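You operate a simulated robot arm through the tools that you are given. There is no shell and no other tool.

The job below is to be done with a simulated robot arm. You get a single attempt, and the scene is never put back.

## Task
Reset the trestle's blue saddle to the green socket and lock it.
Fine: move the steel pin to that socket, run the saddle up against it; the trestle's lock lever goes to locked last.

The check looks at the end state, three seconds after you hand in, the way a careful person would. Anything else that was tipped, shoved, dropped, spilled or broken makes it a failure.

## Robot
A 7-joint arm with a two-finger gripper, fixed in place. Base frame: the origin is at the foot of the arm, x ahead of it, y to its left, z up; the work surface is at about z = 880. Readings come in mm, degrees, newtons and seconds.
With the tool pointing down near the work surface it reaches from about 340 to 720 mm from the base axis. Its first joint turns from -66.0 to 66.0 degrees. Payload 2.45 kg.
The tool frame sits at the grasp point between the pads (the TCP): z along the fingers, y along the line on which they close. The tips reach 26 mm beyond it. Largest opening 96 mm; the body of the gripper starts 69 mm behind the TCP.
Orientation is that of the tool frame in the base frame, as a unit quaternion [x, y, z, w]. With the fingers straight down and closing along the base's y, the tool's x points along the base's -x, its y along +y and its z along -z.

## Interface
- The arm moves only by the tool step_arm. Its argument "increments" is a list of rows, each a list of 6 numbers: the shift along the tool's x, y, z in units of 25 mm (1.0 is 25 mm), then the turn, a rotation vector about the tool's x, y, z in units of 4 degrees (1.0 is 4 degrees). In form: [[tx, ty, tz, rx, ry, rz], ...]. A call has 1 to 20 rows; each row shifts and turns the commanded pose from where the row before left it, along the tool's axes as they then stand. "grip" is the finger opening in mm, from 0 to 96, set as the call begins (left out, the last holds). A call with a number of a shift or a turn outside -1 to 1 is refused whole. Each row takes 0.2 s and may step no farther than 50 mm and 8.6 degrees from the row before; otherwise, or with a gripper value out of range, the whole call is refused. A pose out of reach is approached as far as the arm can. The call stops where the force on the tool passes 40 N (or 10 N more than at its start, if that is more) or the arm is blocked; 0.2 s more then pass. Each finger halts on what it meets, pressing with about 38 N; the grip force reading is that of the motor and also rises with nothing between the fingers. The clock runs only during rows and for 0.2 s after the last one: add rows that do not move to give the fingers time. The reply holds the time, the measured pose of the TCP, the force on the tool along the base axes, the opening and the grip force, in the units named above and with some noise, with the torque about the TCP (base axes, N m) and any sound that the robot's microphone picked up.
- Cameras (640 x 400 px; columns grow to the right, rows downward): "scene" is fixed at [169.5, -394.1, 1425.8]; the picture's right is [0.76, -0.65, 0.00], its down [-0.36, -0.43, -0.83] and it looks along [0.53, 0.63, -0.56] (base axes); focal length 314 px, centre (320, 200). "wrist" rides on the gripper at [82, 3, -98] in the tool frame; the picture's right is [-0.04, 1.00, 0.00], its down [-0.73, -0.03, -0.68] and it looks along [-0.68, -0.03, 0.73] (tool axes); focal length 256 px, centre (320, 200). There is no depth. A picture from a camera that has moved, and an enlarged one, comes with that camera's place and axes in the base frame and with its lens.
- capture(camera): a new picture of that camera. It takes no simulated time.
- inspect(camera, box): a new picture of the part [left, top, right, bottom] of that camera's present view, enlarged. It takes no simulated time.
- finish_job(): hands the job in; it is judged then, once.

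Nothing tells you positions but the pictures and the camera data. Unless the task says otherwise, let go and move clear before handing in.

The tools are called after ">>>" as name(argument=value, ...) on one line, values as JSON. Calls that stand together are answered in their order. step_arm: Moves the arm, as the interface text tells. Its arguments: {"type":"object","properties":{"increments":{"type":"array","items":{"type":"array","items":{"type":"number"}}},"grip":{"type":"number"}},"required":["increments"]} The other tools are called the same way: capture (camera) takes a picture; inspect (camera, box) takes an enlarged picture of a part of a camera's view; finish_job () hands the job in.

At the start:

```text
time_s: 0.0
eef_pos: [479.1, 45.2, 1234.9]
tcp_rot: [0.0, 1.0, 0.0, 0.0]
ft_force: [-0.4, 0.1, -0.3]
torque: [-0.02, -0.02, 0.01]
finger_gap: 96.0
gripper_force: 0.1
```

scene: 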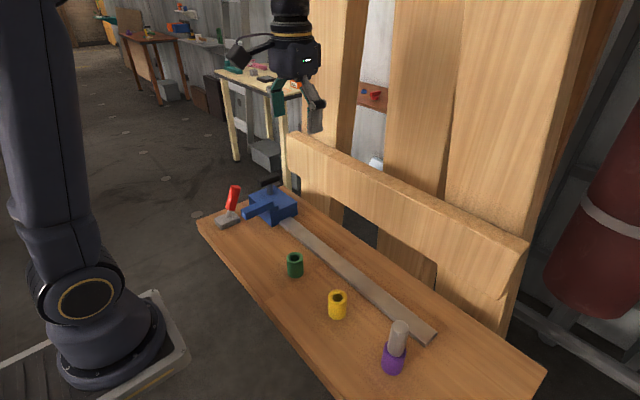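
wrist: 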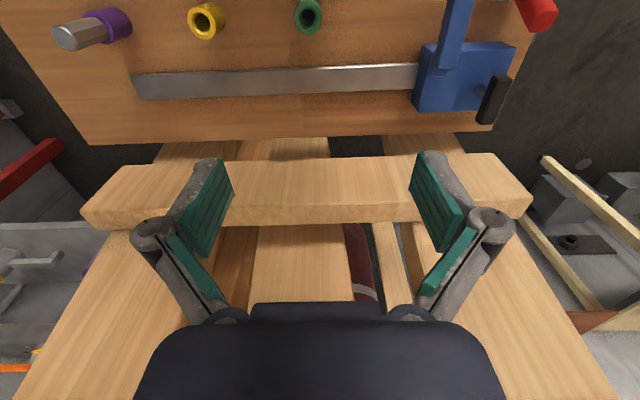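

I see a board with three coloured sockets (purple holding the steel pin, yellow, green), a steel rail with a blue saddle at its far-left end, and a red lever. I'll look closer before moving.

>>> inspect(camera="scene", box=[190, 160, 350, 260])

>>> inspect(camera="scene", box=[270, 230, 470, 390])

>>> inspect(camera="wrist", box=[380, 0, 580, 125])

>>> inspect(camera="wrist", box=[40, 0, 340, 150])

```text
4.00 times, centred on (270, 210) of scene
camera zoom: at [169.5, -394.1, 1425.8], right [0.76, -0.65, 0.0], down [-0.36, -0.43, -0.83], along [0.53, 0.63, -0.56], focal length 1256 px, centre (520, 160)
```

zoom: 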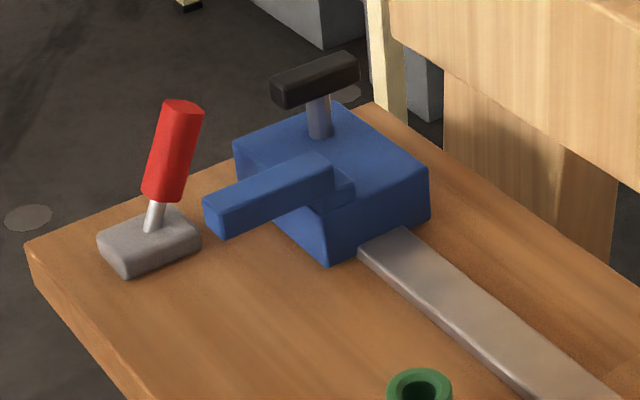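

```text
2.50 times, centred on (370, 310) of scene
camera zoom: at [169.5, -394.1, 1425.8], right [0.76, -0.65, 0.0], down [-0.36, -0.43, -0.83], along [0.53, 0.63, -0.56], focal length 785 px, centre (195, -75)
```

zoom: 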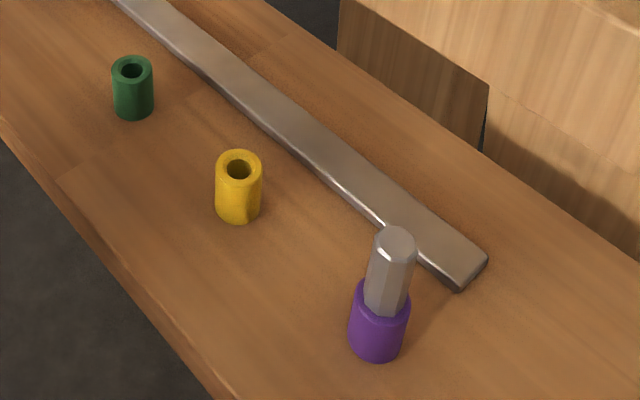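

```text
3.20 times, centred on (480, 62) of wrist
camera zoom: at [397.8, 48.5, 1333.5], right [0.04, 1.0, 0.0], down [0.73, -0.03, 0.68], along [0.68, -0.03, -0.73], focal length 819 px, centre (-192, 640)
```

zoom: 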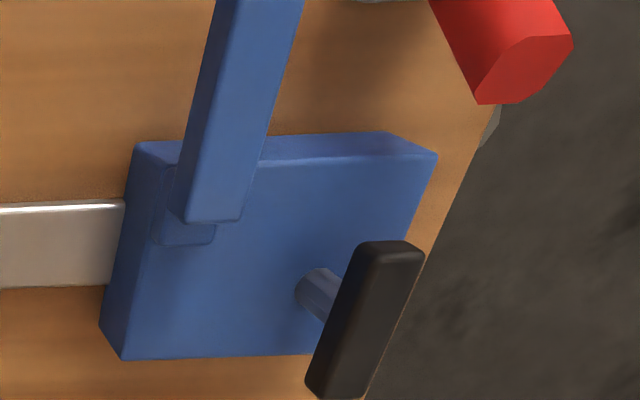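

```text
2.13 times, centred on (190, 75) of wrist
camera zoom: at [397.8, 48.5, 1333.5], right [0.04, 1.0, 0.0], down [0.73, -0.03, 0.68], along [0.68, -0.03, -0.73], focal length 546 px, centre (597, 467)
```

zoom: 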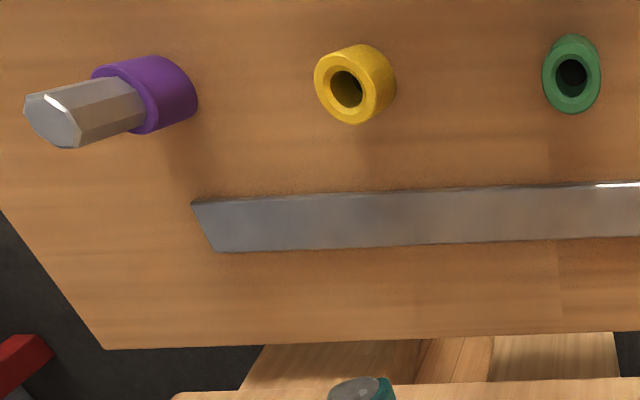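

The sockets sit in a row at x≈450: green at y≈30, yellow at y≈-110 and purple at y≈-250. The pin stands in purple with its top at z≈990. I'll move above the pin for a closer look.

>>> step_arm(increments=[[0.1, -0.983, 0.35, 0, 0, 0], [0.1, -0.983, 0.35, 0, 0, 0], [0.1, -0.983, 0.35, 0, 0, 0], [0.1, -0.983, 0.35, 0, 0, 0], [0.1, -0.983, 0.35, 0, 0, 0], [0.1, -0.983, 0.35, 0, 0, 0], [0.1, -0.983, 0.35, 0, 0, 0], [0.1, -0.983, 0.35, 0, 0, 0], [0.1, -0.983, 0.35, 0, 0, 0], [0.1, -0.983, 0.35, 0, 0, 0], [0.1, -0.983, 0.35, 0, 0, 0], [0.1, -0.983, 0.35, 0, 0, 0], [0, 0, 0, 0, 0, 0], [0, 0, 0, 0, 0, 0]])

>>> capture(camera="wrist")

>>> capture(camera="scene")

```text
time_s: 3.0
eef_pos: [449.7, -249.7, 1130.0]
tcp_rot: [0.0, 1.0, 0.0, 0.0]
ft_force: [-0.8, 0.0, -0.6]
torque: [0.01, -0.01, -0.01]
finger_gap: 96.0
gripper_force: 0.2
```

```text
taken
camera wrist: at [368.4, -246.1, 1228.5], right [0.04, 1.0, 0.0], down [0.73, -0.03, 0.68], along [0.68, -0.03, -0.73], focal length 256 px, centre (320, 200)
```

wrist: 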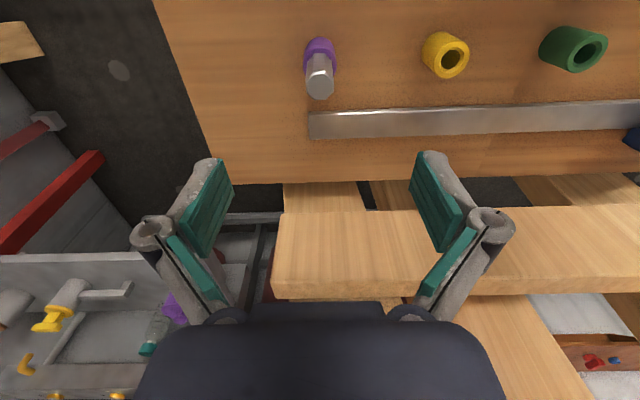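

```text
taken
```

scene: 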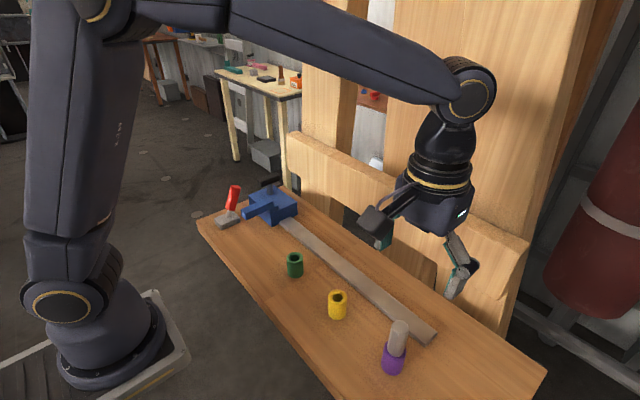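

The pin lines up directly beneath the TCP. I'll zoom in on its cross-section and on the sockets.

>>> inspect(camera="wrist", box=[270, 20, 370, 120])

>>> inspect(camera="wrist", box=[400, 0, 640, 150])

>>> inspect(camera="scene", box=[360, 300, 440, 390])

```text
4.00 times, centred on (320, 70) of wrist
camera zoom: at [368.4, -246.1, 1228.5], right [0.04, 1.0, 0.0], down [0.73, -0.03, 0.68], along [0.68, -0.03, -0.73], focal length 1024 px, centre (320, 720)
```

zoom: 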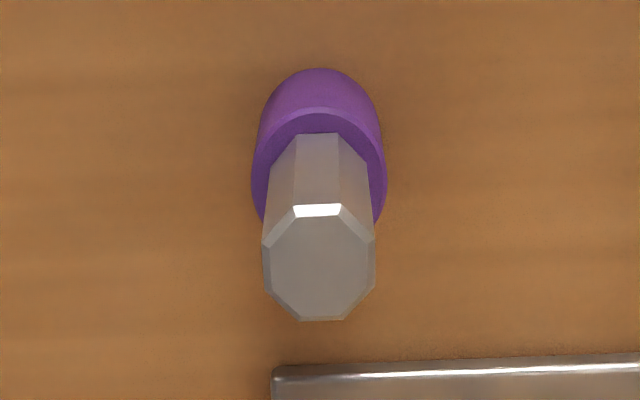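

```text
2.67 times, centred on (520, 75) of wrist
camera zoom: at [368.4, -246.1, 1228.5], right [0.04, 1.0, 0.0], down [0.73, -0.03, 0.68], along [0.68, -0.03, -0.73], focal length 683 px, centre (-213, 533)
```

zoom: 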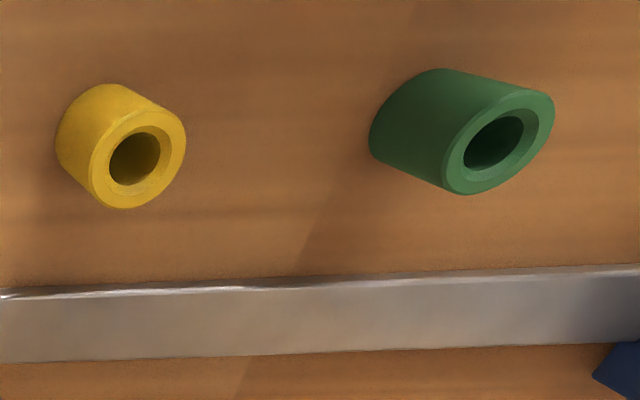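

```text
4.44 times, centred on (400, 345) of scene
camera zoom: at [169.5, -394.1, 1425.8], right [0.76, -0.65, 0.0], down [-0.36, -0.43, -0.83], along [0.53, 0.63, -0.56], focal length 1396 px, centre (-36, -444)
```

zoom: 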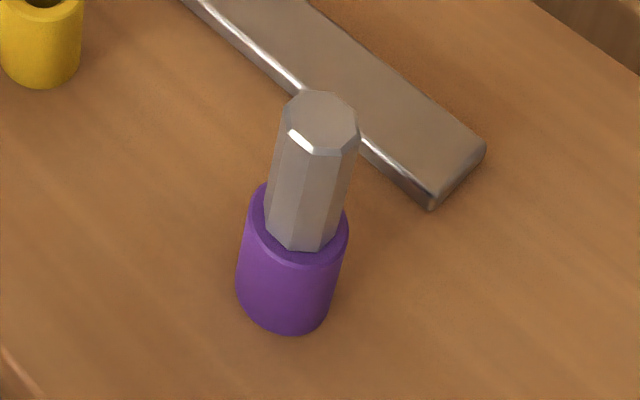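

The pin head is an octagon about 25 mm across, with flats facing ±y. I'll lower to z≈966 so the fingertips stay above the socket rim, then look before closing.

>>> step_arm(increments=[[0, 0, 0.937, 0, 0, 0], [0, 0, 0.937, 0, 0, 0], [0, 0, 0.937, 0, 0, 0], [0, 0, 0.937, 0, 0, 0], [0, 0, 0.937, 0, 0, 0], [0, 0, 0.937, 0, 0, 0], [0, 0, 0.937, 0, 0, 0], [0, 0, 0, 0, 0, 0], [0, 0, 0, 0, 0, 0]])

>>> capture(camera="wrist")

>>> inspect(camera="scene", box=[320, 240, 480, 390])

```text
time_s: 5.0
eef_pos: [449.1, -252.2, 965.7]
tcp_rot: [0.0, 1.0, 0.001, -0.001]
ft_force: [0.3, -0.4, -0.3]
torque: [0.01, -0.03, 0.0]
finger_gap: 96.1
gripper_force: 0.0
```

```text
taken
camera wrist: at [367.8, -246.9, 1064.3], right [0.04, 1.0, 0.0], down [0.73, -0.03, 0.68], along [0.68, -0.03, -0.73], focal length 256 px, centre (320, 200)
```

wrist: 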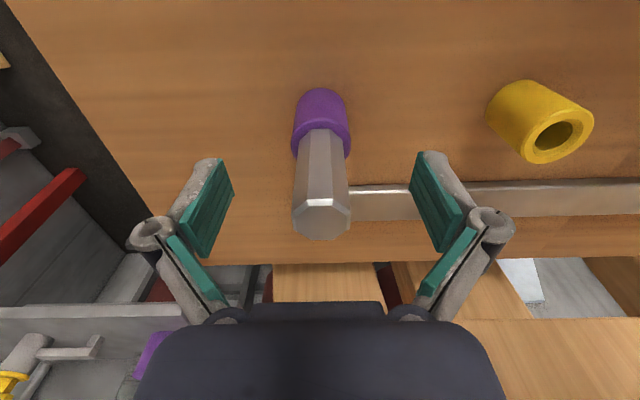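

```text
2.67 times, centred on (400, 315) of scene
camera zoom: at [169.5, -394.1, 1425.8], right [0.76, -0.65, 0.0], down [-0.36, -0.43, -0.83], along [0.53, 0.63, -0.56], focal length 837 px, centre (107, -107)
```

zoom: 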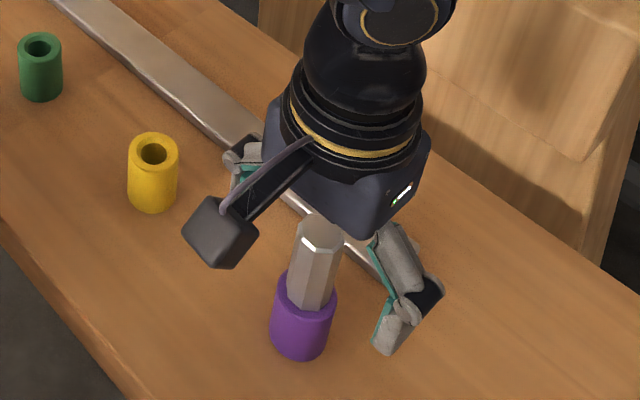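

The pin is centred between the pads. Closing now.

>>> step_arm(increments=[[0, 0, 0, 0, 0, 0], [0, 0, 0, 0, 0, 0], [0, 0, 0, 0, 0, 0], [0, 0, 0, 0, 0, 0], [0, 0, 0, 0, 0, 0], [0, 0, 0, 0, 0, 0], [0, 0, 0, 0, 0, 0]], grip=10)

>>> capture(camera="wrist")

```text
time_s: 6.6
eef_pos: [450.0, -250.4, 966.6]
tcp_rot: [0.0, 1.0, 0.0, 0.001]
ft_force: [-1.8, 5.4, 3.3]
torque: [0.17, 0.0, 0.02]
finger_gap: 24.4
gripper_force: 37.9
```

```text
taken
camera wrist: at [367.8, -246.4, 1064.6], right [0.04, 1.0, 0.0], down [0.73, -0.03, 0.68], along [0.68, -0.03, -0.73], focal length 256 px, centre (320, 200)
```

wrist: 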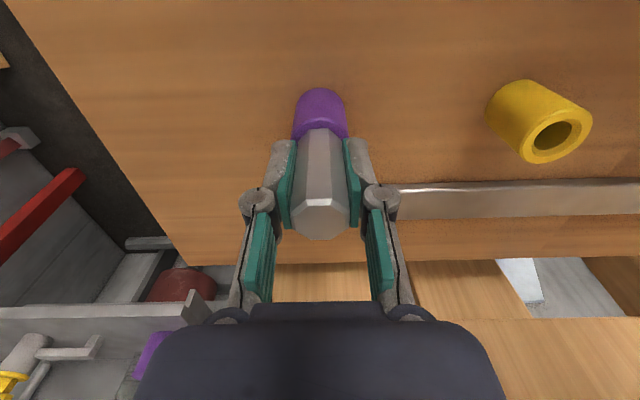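

The pin is gripped with a 24.4 mm gap. Lifting it slowly straight up.

>>> step_arm(increments=[[0, 0, -0.2, 0, 0, 0], [0, 0, -0.2, 0, 0, 0], [0, 0, -0.2, 0, 0, 0], [0, 0, -0.2, 0, 0, 0], [0, 0, -0.3, 0, 0, 0], [0, 0, -0.3, 0, 0, 0]])

>>> capture(camera="wrist")

>>> inspect(camera="scene", box=[320, 240, 480, 390])

```text
time_s: 8.0
eef_pos: [449.5, -251.4, 1001.7]
tcp_rot: [0.0, 1.0, -0.001, 0.0]
ft_force: [-0.5, 0.2, -0.8]
torque: [0.02, -0.01, -0.01]
finger_gap: 24.6
gripper_force: 37.8
```

```text
taken
camera wrist: at [367.8, -247.1, 1099.8], right [0.04, 1.0, 0.0], down [0.73, -0.03, 0.68], along [0.68, -0.03, -0.73], focal length 256 px, centre (320, 200)
```

wrist: 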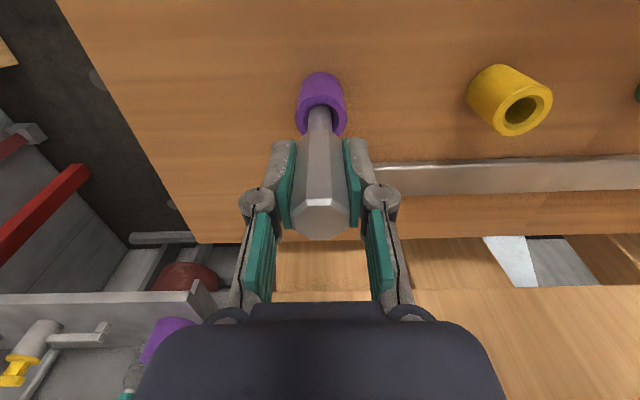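

```text
2.67 times, centred on (400, 315) of scene
camera zoom: at [169.5, -394.1, 1425.8], right [0.76, -0.65, 0.0], down [-0.36, -0.43, -0.83], along [0.53, 0.63, -0.56], focal length 837 px, centre (107, -107)
```

zoom: 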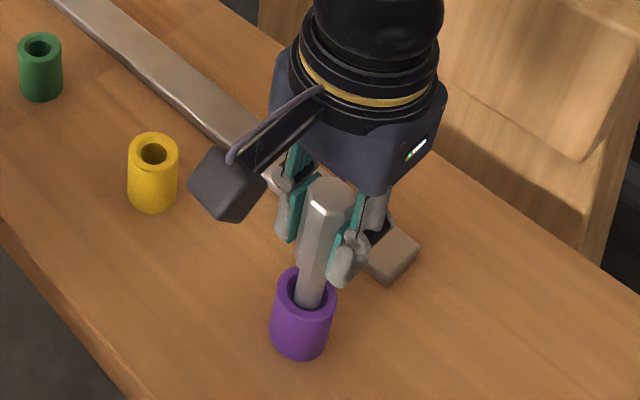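

The pin came out cleanly and shows a head and a slimmer shank. I'll raise it further and carry it over green.

>>> step_arm(increments=[[0, 0, -0.75, 0, 0, 0], [0, 0, -0.75, 0, 0, 0], [0, 0, -0.75, 0, 0, 0], [0, 0.933, 0, 0, 0, 0], [0, 0.933, 0, 0, 0, 0], [0, 0.933, 0, 0, 0, 0], [0, 0.933, 0, 0, 0, 0], [0, 0.933, 0, 0, 0, 0], [0, 0.933, 0, 0, 0, 0], [0, 0.933, 0, 0, 0, 0], [0, 0.933, 0, 0, 0, 0], [0, 0.933, 0, 0, 0, 0], [0, 0.933, 0, 0, 0, 0], [0, 0.933, 0, 0, 0, 0], [0, 0.933, 0, 0, 0, 0], [0, 0, 0, 0, 0, 0], [0, 0, 0, 0, 0, 0]])

>>> capture(camera="wrist")

>>> inspect(camera="wrist", box=[270, 30, 370, 130])

>>> inspect(camera="scene", box=[220, 160, 380, 310])

```text
time_s: 11.6
eef_pos: [449.4, 29.8, 1058.6]
tcp_rot: [0.0, 1.0, -0.001, -0.001]
ft_force: [-0.4, -0.5, -0.8]
torque: [-0.02, 0.0, 0.02]
finger_gap: 24.6
gripper_force: 38.1
```

```text
taken
camera wrist: at [367.7, 33.1, 1156.8], right [0.04, 1.0, 0.0], down [0.73, -0.03, 0.68], along [0.68, -0.03, -0.73], focal length 256 px, centre (320, 200)
```

wrist: 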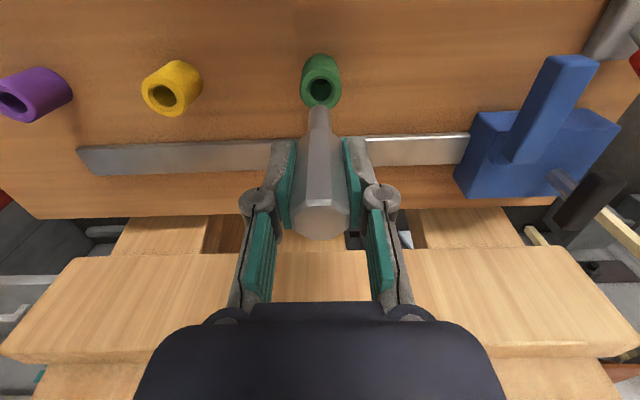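

```text
4.00 times, centred on (320, 80) of wrist
camera zoom: at [367.7, 33.1, 1156.8], right [0.04, 1.0, 0.0], down [0.73, -0.03, 0.68], along [0.68, -0.03, -0.73], focal length 1024 px, centre (320, 680)
```

zoom: 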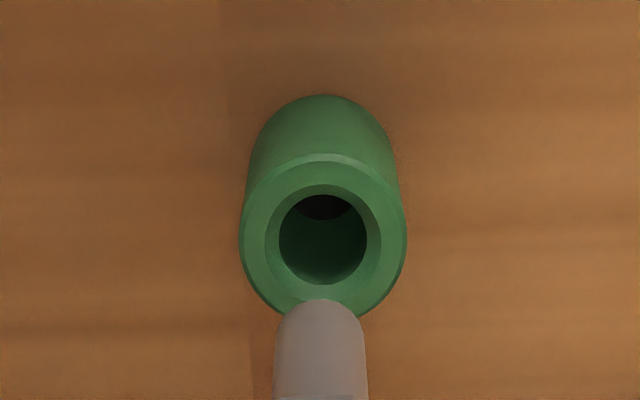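

```text
2.67 times, centred on (300, 235) of scene
camera zoom: at [169.5, -394.1, 1425.8], right [0.76, -0.65, 0.0], down [-0.36, -0.43, -0.83], along [0.53, 0.63, -0.56], focal length 837 px, centre (373, 107)
```

zoom: 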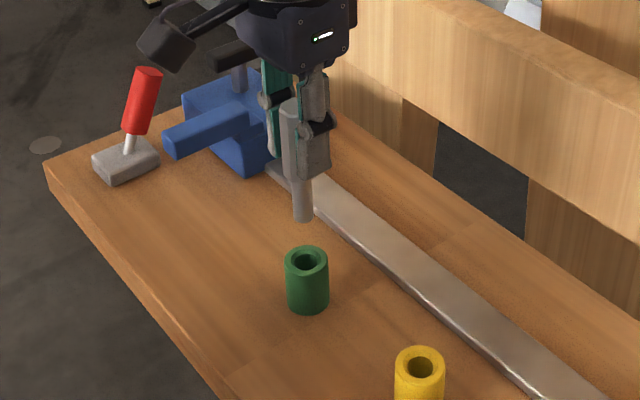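

The hole is about 0.5 mm to +y of the pin axis, and the shank tip is about 50 mm above the rim. I'll lower to just above the rim and check.

>>> step_arm(increments=[[0, 0.024, 0.5, 0, 0, 0], [0, 0, 0.5, 0, 0, 0], [0, 0, 0.4, 0, 0, 0], [0, 0, 0.4, 0, 0, 0], [0, 0, 0, 0, 0, 0], [0, 0, 0, 0, 0, 0]])

>>> inspect(camera="wrist", box=[270, 50, 370, 150])

>>> inspect(camera="scene", box=[250, 200, 340, 290])

```text
time_s: 13.0
eef_pos: [450.2, 29.1, 1013.6]
tcp_rot: [0.0, 1.0, 0.0, 0.001]
ft_force: [-0.1, -0.7, -1.4]
torque: [0.01, -0.02, 0.03]
finger_gap: 24.6
gripper_force: 38.3
```

```text
4.00 times, centred on (320, 100) of wrist
camera zoom: at [368.5, 32.2, 1111.3], right [0.04, 1.0, 0.0], down [0.73, -0.03, 0.68], along [0.68, -0.03, -0.73], focal length 1024 px, centre (320, 600)
```

zoom: 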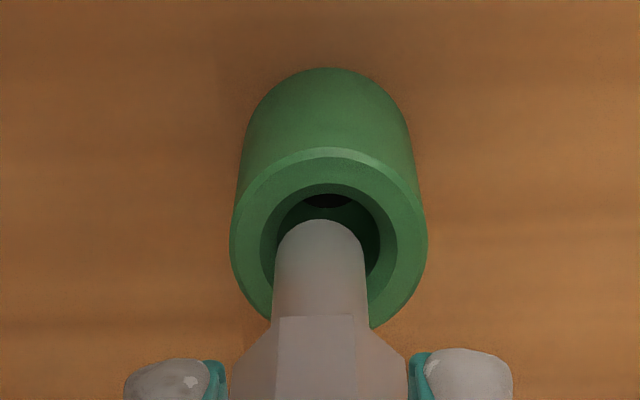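

```text
4.44 times, centred on (295, 245) of scene
camera zoom: at [169.5, -394.1, 1425.8], right [0.76, -0.65, 0.0], down [-0.36, -0.43, -0.83], along [0.53, 0.63, -0.56], focal length 1396 px, centre (431, 0)
```

zoom: 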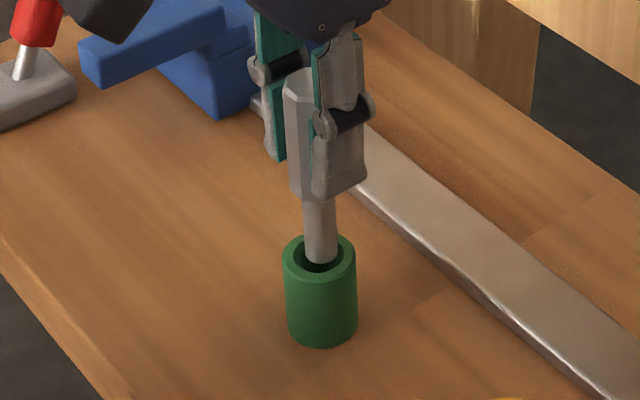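

By the wrist view the hole centre is about 1.5 mm toward +y. I'll correct for that, lower a little and check again.

>>> step_arm(increments=[[0, 0.056, 0, 0, 0, 0], [0, 0, 0.2, 0, 0, 0], [0, 0, 0, 0, 0, 0], [0, 0, 0, 0, 0, 0]])

>>> inspect(camera="wrist", box=[270, 50, 370, 150])

>>> inspect(camera="scene", box=[270, 230, 320, 280])

```text
time_s: 14.0
eef_pos: [448.6, 29.3, 1008.7]
tcp_rot: [0.0, 1.0, 0.0, 0.0]
ft_force: [0.6, 0.3, -2.2]
torque: [-0.02, -0.01, -0.02]
finger_gap: 24.6
gripper_force: 38.6
```

```text
4.00 times, centred on (320, 100) of wrist
camera zoom: at [368.0, 34.0, 1106.0], right [0.04, 1.0, 0.0], down [0.73, -0.03, 0.68], along [0.68, -0.03, -0.73], focal length 1024 px, centre (320, 600)
```

zoom: 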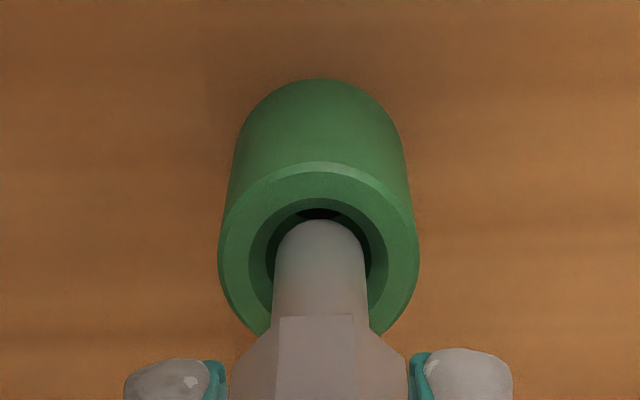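

```text
8.00 times, centred on (295, 255) of scene
camera zoom: at [169.5, -394.1, 1425.8], right [0.76, -0.65, 0.0], down [-0.36, -0.43, -0.83], along [0.53, 0.63, -0.56], focal length 2512 px, centre (520, -240)
```

zoom: 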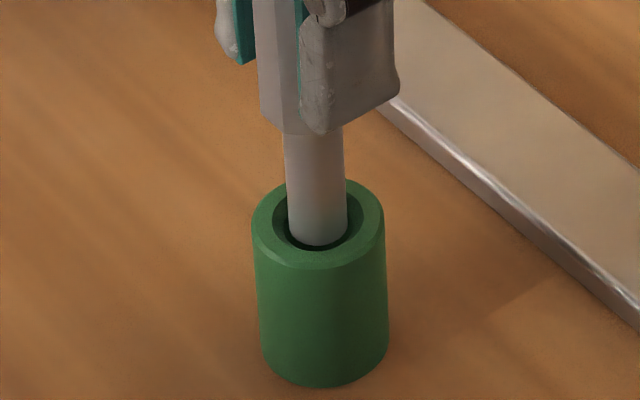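

It is now centred in both views and the tip is entering. Lowering gently.

>>> step_arm(increments=[[0, 0, 0.16, 0, 0, 0], [0, 0, 0.16, 0, 0, 0], [0, 0, 0.16, 0, 0, 0], [0, 0, 0.16, 0, 0, 0], [0, 0, 0.16, 0, 0, 0]])

>>> inspect(camera="scene", box=[270, 230, 320, 280])

```text
time_s: 15.2
eef_pos: [450.3, 30.8, 987.6]
tcp_rot: [0.0, 1.0, 0.0, 0.001]
ft_force: [0.3, 0.6, -1.4]
torque: [-0.03, 0.02, 0.01]
finger_gap: 24.6
gripper_force: 38.1
```

```text
8.00 times, centred on (295, 255) of scene
camera zoom: at [169.5, -394.1, 1425.8], right [0.76, -0.65, 0.0], down [-0.36, -0.43, -0.83], along [0.53, 0.63, -0.56], focal length 2512 px, centre (520, -240)
```

zoom: 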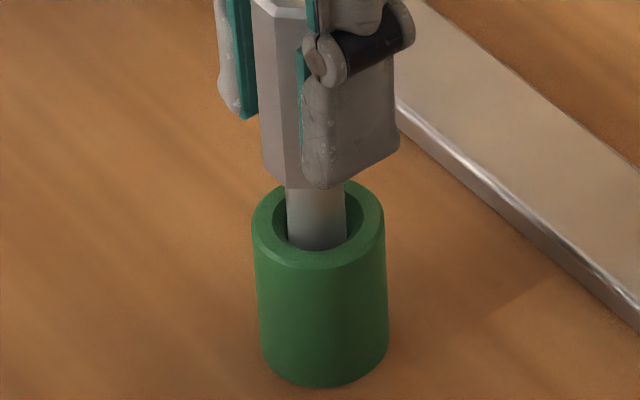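

The shank is sliding into the bore with no side force. Continuing down to the seated height.

>>> step_arm(increments=[[0, 0, 0.16, 0, 0, 0], [0, 0, 0.16, 0, 0, 0], [0, 0, 0.16, 0, 0, 0], [0, 0, 0.16, 0, 0, 0], [0, 0, 0.1, 0, 0, 0], [0, 0, 0.08, 0, 0, 0]])

>>> inspect(camera="scene", box=[270, 220, 320, 280])

```text
time_s: 16.6
eef_pos: [449.4, 30.7, 969.1]
tcp_rot: [0.0, 1.0, 0.0, 0.001]
ft_force: [-3.6, -1.5, 17.0]
torque: [-0.04, 0.15, 0.0]
finger_gap: 24.8
gripper_force: 37.7
```

```text
6.67 times, centred on (295, 250) of scene
camera zoom: at [169.2, -394.1, 1425.8], right [0.76, -0.65, 0.0], down [-0.36, -0.43, -0.83], along [0.53, 0.63, -0.56], focal length 2094 px, centre (487, -133)
```

zoom: 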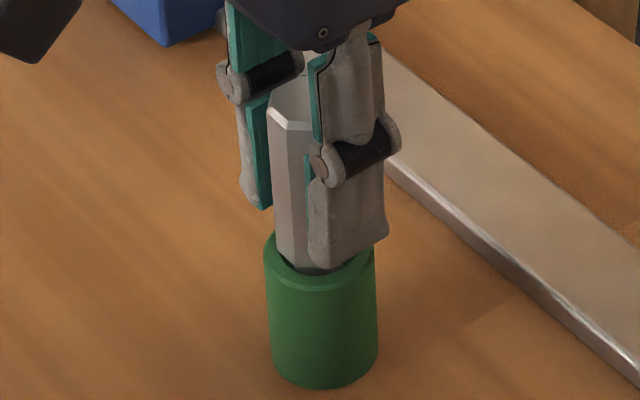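

I feel 17 N of contact near the seated height. I'll release and check how the pin sits.

>>> step_arm(increments=[[0, 0, 0, 0, 0, 0], [0, 0, 0, 0, 0, 0], [0, 0, 0, 0, 0, 0], [0, 0, 0, 0, 0, 0]], grip=60)

>>> inspect(camera="scene", box=[270, 220, 320, 280])

>>> capture(camera="wrist")

```text
time_s: 17.6
eef_pos: [448.7, 31.7, 967.9]
tcp_rot: [-0.001, 1.0, 0.0, 0.0]
ft_force: [-0.2, -0.1, 0.1]
torque: [0.01, -0.04, -0.02]
finger_gap: 60.0
gripper_force: 0.0
```

```text
6.67 times, centred on (295, 250) of scene
camera zoom: at [169.5, -394.1, 1425.8], right [0.76, -0.65, 0.0], down [-0.36, -0.43, -0.83], along [0.53, 0.63, -0.56], focal length 2094 px, centre (487, -133)
```

zoom: 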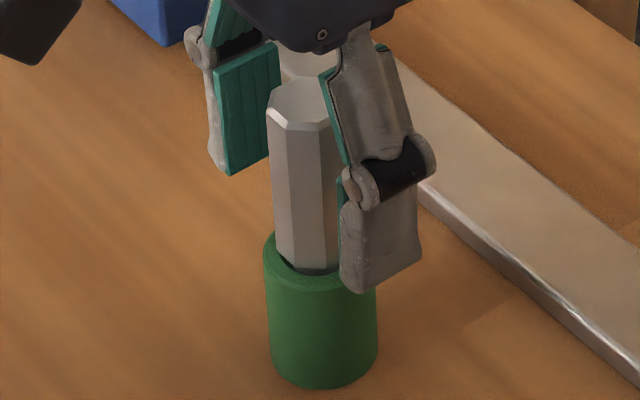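

```text
taken
camera wrist: at [368.0, 35.1, 1065.5], right [0.04, 1.0, 0.0], down [0.73, -0.03, 0.68], along [0.68, -0.03, -0.73], focal length 256 px, centre (320, 200)
```

wrist: 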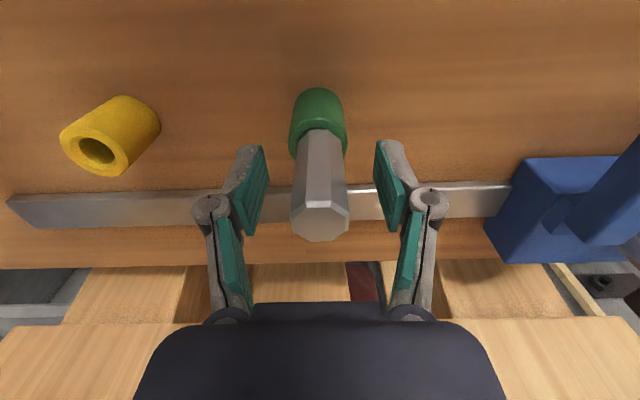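

The pin is in the bore but may be leaning slightly. I'll open fully, raise clear and look again.

>>> step_arm(increments=[[0, 0, 0, 0, 0, 0], [0, 0, -0.5, 0, 0, 0], [0, 0, -1, 0, 0, 0], [0, 0, -1, 0, 0, 0], [0, 0, -1, 0, 0, 0], [0, 0, -1, 0, 0, 0], [0, 0, 0, 0, 0, 0]], grip=80)

>>> inspect(camera="scene", box=[270, 220, 320, 280])

>>> inspect(camera="wrist", box=[270, 50, 370, 150])

```text
time_s: 19.2
eef_pos: [451.4, 31.0, 1081.2]
tcp_rot: [0.0, 1.0, 0.0, 0.0]
ft_force: [0.4, -0.4, 0.4]
torque: [0.02, -0.03, 0.01]
finger_gap: 80.1
gripper_force: 0.0
```

```text
6.67 times, centred on (295, 250) of scene
camera zoom: at [169.5, -394.1, 1425.8], right [0.76, -0.65, 0.0], down [-0.36, -0.43, -0.83], along [0.53, 0.63, -0.56], focal length 2094 px, centre (487, -133)
```

zoom: 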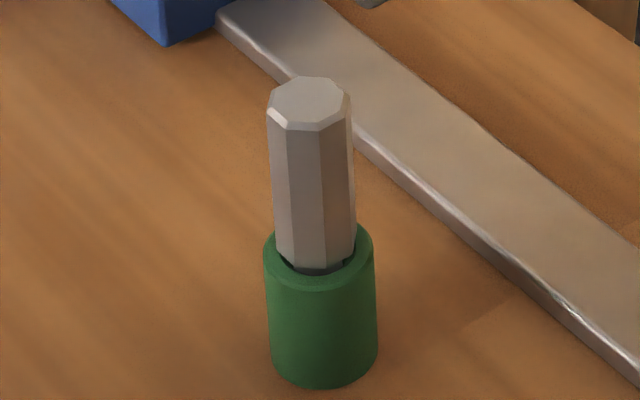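

```text
4.00 times, centred on (320, 100) of wrist
camera zoom: at [368.9, 34.6, 1179.3], right [0.04, 1.0, 0.0], down [0.73, -0.03, 0.68], along [0.68, -0.03, -0.73], focal length 1024 px, centre (320, 600)
```

zoom: 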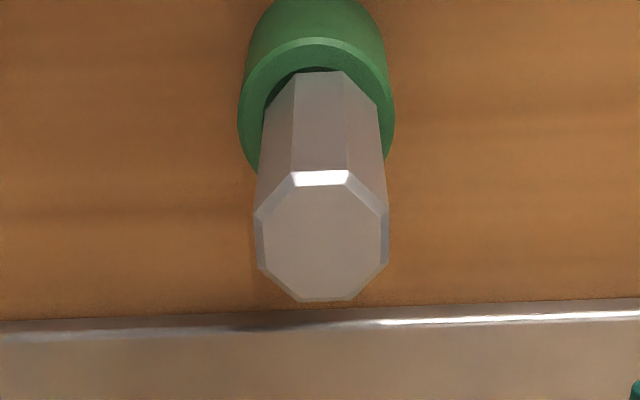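

The pin seems to sit a couple of mm proud, with a small dark gap under the head. I'll close the fingers above it and press gently down on its top.

>>> step_arm(increments=[[0, 0, 0, 0, 0, 0], [0, 0, 0, 0, 0, 0], [0, 0, 0, 0, 0, 0], [0, 0, 0, 0, 0, 0], [0, 0, 0, 0, 0, 0], [0, 0, 0.7, 0, 0, 0], [0, 0, 0.7, 0, 0, 0], [0, 0, 0.6, 0, 0, 0], [0, 0, 0, 0, 0, 0]], grip=0)

>>> inspect(camera="scene", box=[260, 190, 330, 280])

>>> capture(camera="wrist")

```text
time_s: 21.2
eef_pos: [448.9, 30.7, 1030.4]
tcp_rot: [0.0, 1.0, 0.0, -0.001]
ft_force: [0.8, -1.0, -0.3]
torque: [0.02, 0.01, 0.0]
finger_gap: 0.0
gripper_force: 28.4
```

```text
4.44 times, centred on (295, 235) of scene
camera zoom: at [169.5, -394.1, 1425.8], right [0.76, -0.65, 0.0], down [-0.36, -0.43, -0.83], along [0.53, 0.63, -0.56], focal length 1396 px, centre (431, 44)
```

zoom: 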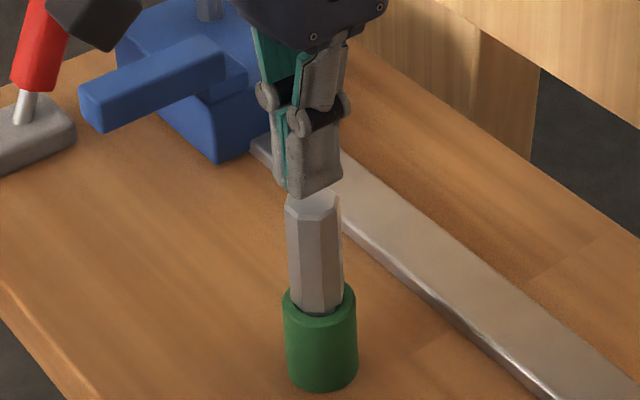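

```text
taken
camera wrist: at [367.3, 34.9, 1127.7], right [0.04, 1.0, 0.0], down [0.73, -0.03, 0.68], along [0.68, -0.03, -0.73], focal length 256 px, centre (320, 200)
```

wrist: 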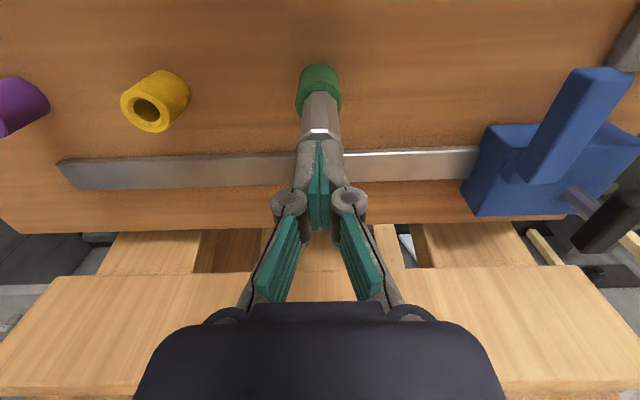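

>>> step_arm(increments=[[0, 0, 0.16, 0, 0, 0], [0, 0, 0.12, 0, 0, 0], [0, 0, 0.08, 0, 0, 0], [0, 0, 0.08, 0, 0, 0], [0, 0, 0.06, 0, 0, 0], [0, 0, 0.06, 0, 0, 0]])

>>> inspect(camera="scene", box=[270, 220, 320, 280])

```text
time_s: 22.6
eef_pos: [449.4, 31.9, 1017.8]
tcp_rot: [0.0, 1.0, -0.001, 0.002]
ft_force: [-8.2, 0.4, 30.4]
torque: [-0.01, 0.22, 0.0]
finger_gap: 5.9
gripper_force: 28.8
```

```text
6.67 times, centred on (295, 250) of scene
camera zoom: at [168.8, -394.1, 1425.8], right [0.76, -0.65, 0.0], down [-0.36, -0.43, -0.83], along [0.53, 0.63, -0.56], focal length 2094 px, centre (487, -133)
```

zoom: 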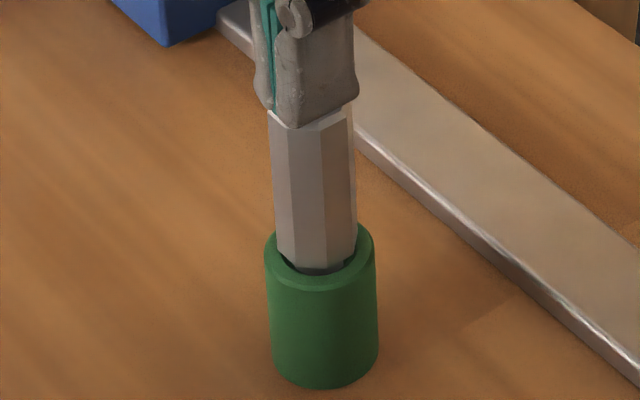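

The pin held firm at 30 N, and the head height matches how it sat in purple, so it is seated. I'll back off and look at the saddle and lever.

>>> step_arm(increments=[[0, 0, -0.5, 0, 0, 0], [0, 0, -1, 0, 0, 0], [0, 0, -1, 0, 0, 0], [0, 0, -1, 0, 0, 0], [0, 0, -1, 0, 0, 0], [0.3, 1, -1, 0, 0, 0], [0.3, 1, -1, 0, 0, 0], [0.3, 1, 0, 0, 0, 0], [0.3, 1, 0, 0, 0, 0], [0.3, 1, 0, 0, 0, 0], [0.3, 1, 0, 0, 0, 0], [0, 0, 0, 0, 0, 0], [0, 0, 0, 0, 0, 0]], grip=0)

>>> capture(camera="wrist")

>>> inspect(camera="scene", box=[190, 160, 350, 290])

```text
time_s: 25.4
eef_pos: [405.7, 180.2, 1178.4]
tcp_rot: [0.0, 1.0, 0.0, 0.001]
ft_force: [0.2, 0.0, -0.3]
torque: [0.01, 0.01, 0.02]
finger_gap: 0.2
gripper_force: 28.4
```

```text
taken
camera wrist: at [323.3, 183.5, 1276.2], right [0.04, 1.0, 0.0], down [0.73, -0.03, 0.68], along [0.68, -0.03, -0.73], focal length 256 px, centre (320, 200)
```

wrist: 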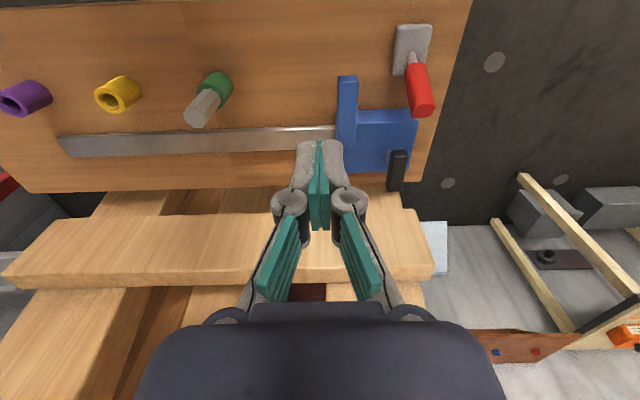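

```text
3.08 times, centred on (270, 225) of scene
camera zoom: at [169.5, -394.1, 1425.8], right [0.76, -0.65, 0.0], down [-0.36, -0.43, -0.83], along [0.53, 0.63, -0.56], focal length 966 px, centre (474, 123)
```

zoom: 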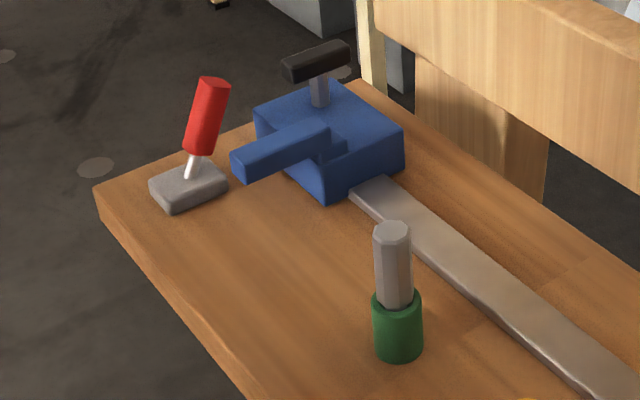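

>>> inspect(camera="wrist", box=[320, 10, 480, 200])

>>> inspect(camera="wrist", box=[380, 10, 450, 130])

>>> inspect(camera="scene", box=[205, 170, 265, 240])

>>> inspect(camera="wrist", box=[170, 50, 250, 150])

```text
2.11 times, centred on (400, 105) of wrist
camera zoom: at [323.3, 183.5, 1276.2], right [0.04, 1.0, 0.0], down [0.73, -0.03, 0.68], along [0.68, -0.03, -0.73], focal length 539 px, centre (152, 400)
```

zoom: 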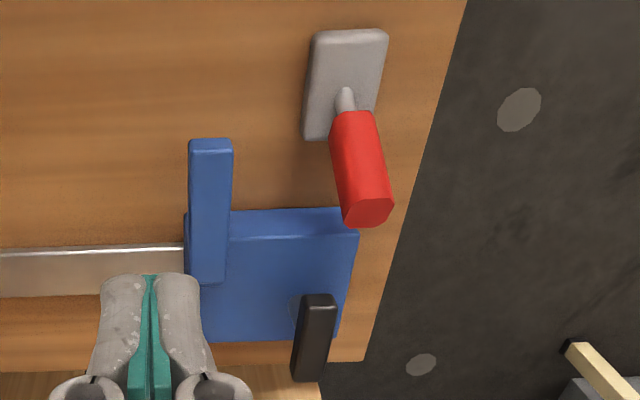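

```text
3.33 times, centred on (415, 70) of wrist
camera zoom: at [323.3, 183.5, 1276.2], right [0.04, 1.0, 0.0], down [0.73, -0.03, 0.68], along [0.68, -0.03, -0.73], focal length 853 px, centre (3, 633)
```

zoom: 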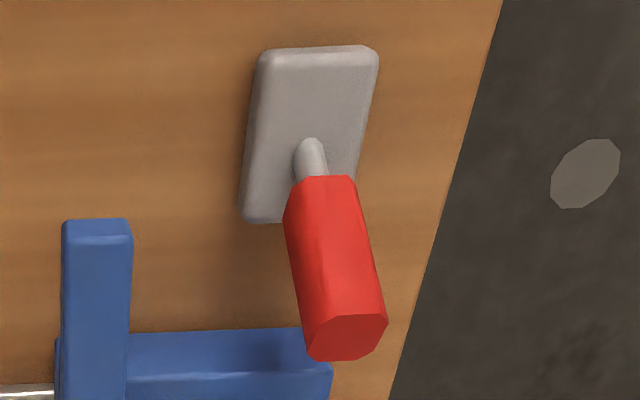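

```text
5.71 times, centred on (235, 205) of scene
camera zoom: at [169.5, -394.1, 1425.8], right [0.76, -0.65, 0.0], down [-0.36, -0.43, -0.83], along [0.53, 0.63, -0.56], focal length 1794 px, centre (806, 171)
```

zoom: 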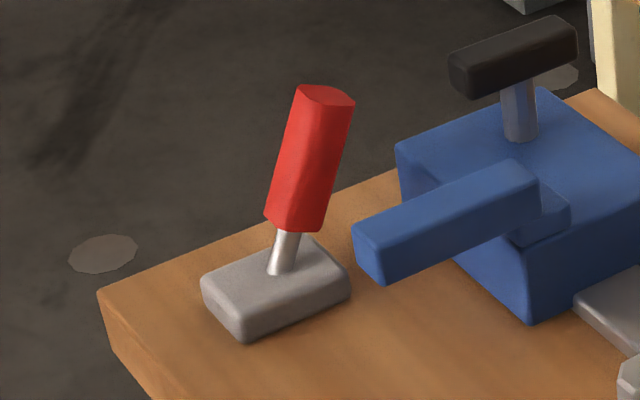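

```text
4.00 times, centred on (210, 100) of wrist
camera zoom: at [323.3, 183.5, 1276.2], right [0.04, 1.0, 0.0], down [0.73, -0.03, 0.68], along [0.68, -0.03, -0.73], focal length 1024 px, centre (760, 600)
```

zoom: 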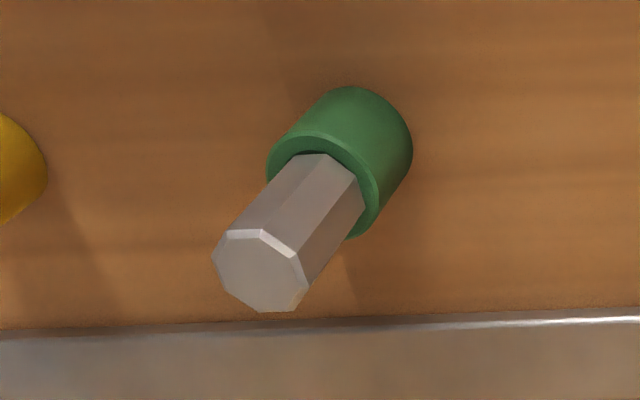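

The lever leans toward +x at about (415, 300). The saddle's stop arm is at y≈200–224 and z≈958, where it will meet the pin head, and a black T-handle stands on the saddle near (545, 279, 975). I'll move above the handle for a closer look.

>>> step_arm(increments=[[-0.93, 0.66, 0.4, 0, 0, 0], [-0.93, 0.66, 0.4, 0, 0, 0], [-0.93, 0.66, 0.4, 0, 0, 0], [-0.93, 0.66, 0.4, 0, 0, 0], [-0.93, 0.66, 0.4, 0, 0, 0], [-0.93, 0.66, 0.4, 0, 0, 0], [0, 0, 0, 0, 0, 0], [0, 0, 0, 0, 0, 0]], grip=64)

>>> capture(camera="wrist")

>>> inspect(camera="wrist", box=[220, 20, 420, 145])

>>> inspect(camera="scene", box=[200, 110, 340, 240])

```text
time_s: 27.2
eef_pos: [543.0, 280.0, 1116.8]
tcp_rot: [0.0, 1.0, 0.001, 0.0]
ft_force: [0.8, -0.8, 0.2]
torque: [0.02, 0.02, 0.04]
finger_gap: 63.9
gripper_force: 0.1
```

```text
taken
camera wrist: at [461.0, 284.1, 1215.3], right [0.04, 1.0, 0.0], down [0.73, -0.03, 0.68], along [0.68, -0.03, -0.73], focal length 256 px, centre (320, 200)
```

wrist: 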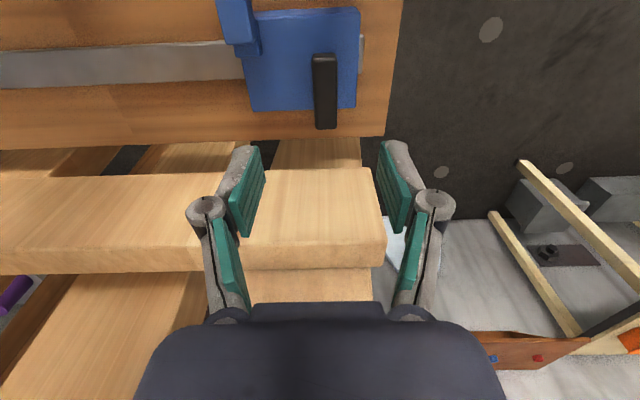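

```text
3.20 times, centred on (320, 82) of wrist
camera zoom: at [461.0, 284.1, 1215.3], right [0.04, 1.0, 0.0], down [0.73, -0.03, 0.68], along [0.68, -0.03, -0.73], focal length 819 px, centre (320, 576)
```

zoom: 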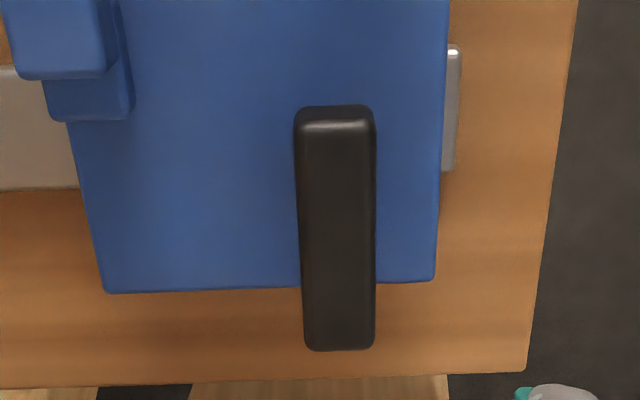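

```text
3.08 times, centred on (270, 175) of scene
camera zoom: at [169.5, -394.1, 1425.8], right [0.76, -0.65, 0.0], down [-0.36, -0.43, -0.83], along [0.53, 0.63, -0.56], focal length 966 px, centre (474, 277)
```

zoom: 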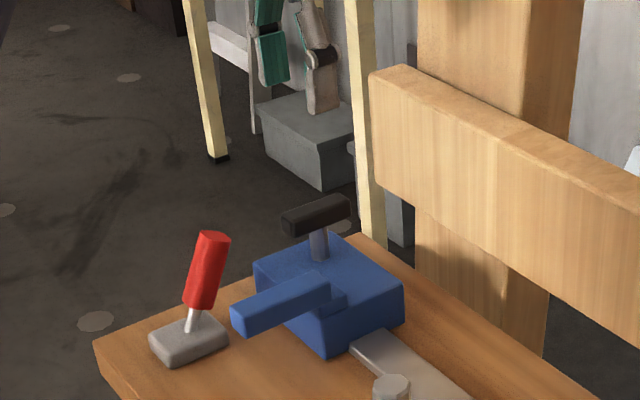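

The bar's centre is at about (550, 285), x 521–584 and roughly 22 mm wide, with its top at z≈978. The saddle body's top is at z≈924. I'll shift over it and lower partway.

>>> step_arm(increments=[[-0.28, 0.2, 0, 0, 0, 0], [0, 0, 0.9, 0, 0, 0], [0, 0, 0.9, 0, 0, 0], [0, 0, 0.9, 0, 0, 0], [0, 0, 0.9, 0, 0, 0], [0, 0, 0.9, 0, 0, 0], [0, 0, 0, 0, 0, 0], [0, 0, 0, 0, 0, 0]], grip=64)

>>> capture(camera="wrist")

>>> inspect(camera="scene", box=[200, 130, 340, 240])

```text
time_s: 29.0
eef_pos: [550.2, 286.3, 1005.8]
tcp_rot: [0.0, 1.0, 0.001, 0.001]
ft_force: [-0.1, 0.0, 0.6]
torque: [0.0, -0.01, 0.01]
finger_gap: 63.8
gripper_force: 0.1
```

```text
taken
camera wrist: at [468.8, 289.4, 1103.7], right [0.04, 1.0, 0.0], down [0.73, -0.03, 0.68], along [0.68, -0.03, -0.73], focal length 256 px, centre (320, 200)
```

wrist: 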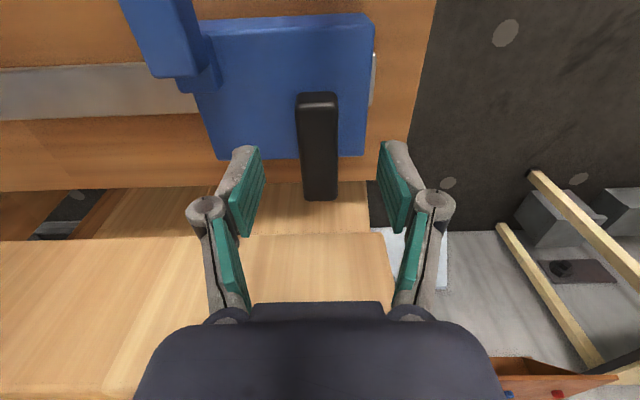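

```text
3.64 times, centred on (270, 185) of scene
camera zoom: at [169.5, -394.1, 1425.8], right [0.76, -0.65, 0.0], down [-0.36, -0.43, -0.83], along [0.53, 0.63, -0.56], focal length 1142 px, centre (502, 254)
```

zoom: 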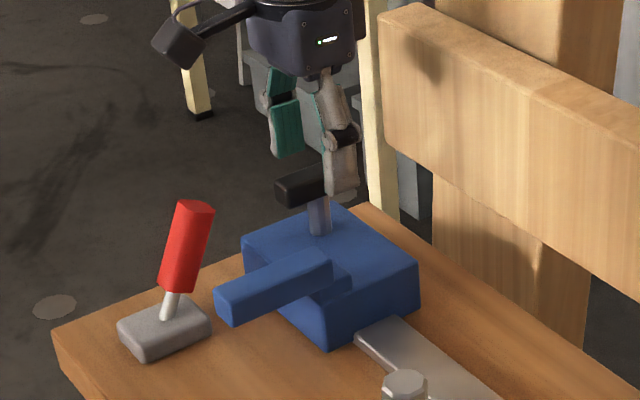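

The handle is centred between the fingers. Lowering to z≈968 and closing.

>>> step_arm(increments=[[0, 0, 0.5, 0, 0, 0], [0, 0, 0.5, 0, 0, 0], [0, 0, 0.5, 0, 0, 0], [0, 0, 0, 0, 0, 0], [0, 0, 0, 0, 0, 0]], grip=64)

>>> inspect(camera="scene", box=[200, 130, 340, 240])

>>> capture(camera="wrist")

```text
time_s: 30.2
eef_pos: [550.6, 285.9, 967.4]
tcp_rot: [0.0, 1.0, 0.001, 0.001]
ft_force: [0.6, -0.1, -0.3]
torque: [0.02, 0.0, -0.01]
finger_gap: 64.2
gripper_force: 0.0
```

```text
3.64 times, centred on (270, 185) of scene
camera zoom: at [169.5, -394.1, 1425.8], right [0.76, -0.65, 0.0], down [-0.36, -0.43, -0.83], along [0.53, 0.63, -0.56], focal length 1142 px, centre (502, 254)
```

zoom: 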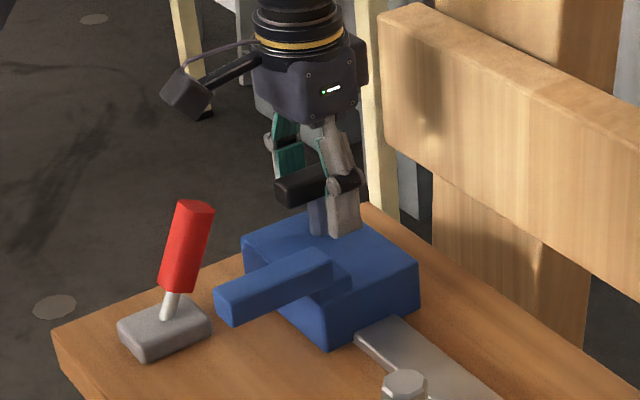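

```text
taken
camera wrist: at [468.5, 289.9, 1066.0], right [0.04, 1.0, 0.0], down [0.73, -0.03, 0.68], along [0.68, -0.03, -0.73], focal length 256 px, centre (320, 200)
```

wrist: 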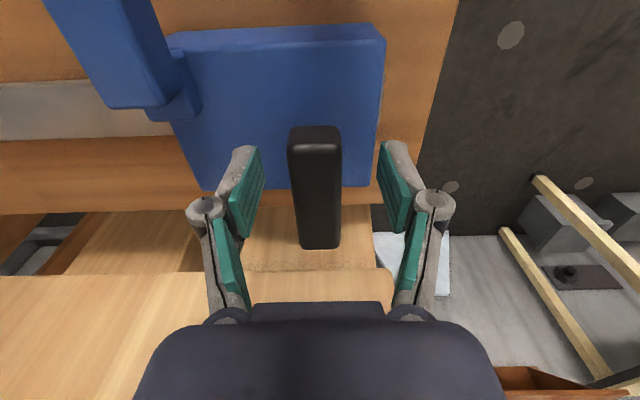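

>>> step_arm(increments=[[0, -0.04, 0, 0, 0, 0], [0, 0, 0, 0, 0, 0], [0, 0, 0, 0, 0, 0], [0, 0, 0, 0, 0, 0], [0, 0, 0, 0, 0, 0]], grip=12)

>>> capture(camera="wrist")

```text
time_s: 31.4
eef_pos: [549.6, 284.2, 969.0]
tcp_rot: [0.0, 1.0, 0.001, 0.0]
ft_force: [-1.3, 0.1, -0.2]
torque: [0.04, -0.06, 0.01]
finger_gap: 20.5
gripper_force: 44.8
```

```text
taken
camera wrist: at [468.2, 288.7, 1066.1], right [0.04, 1.0, 0.0], down [0.73, -0.03, 0.68], along [0.68, -0.03, -0.73], focal length 256 px, centre (320, 200)
```

wrist: 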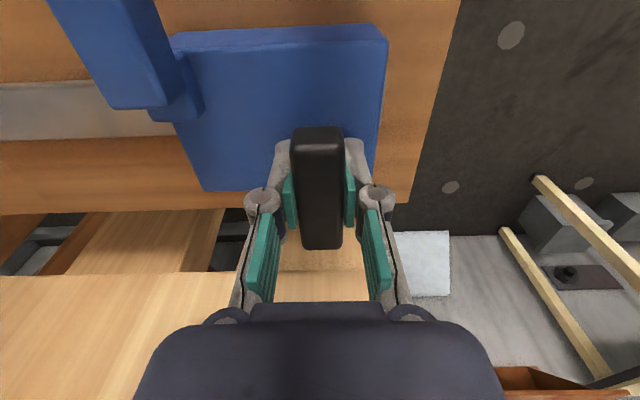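

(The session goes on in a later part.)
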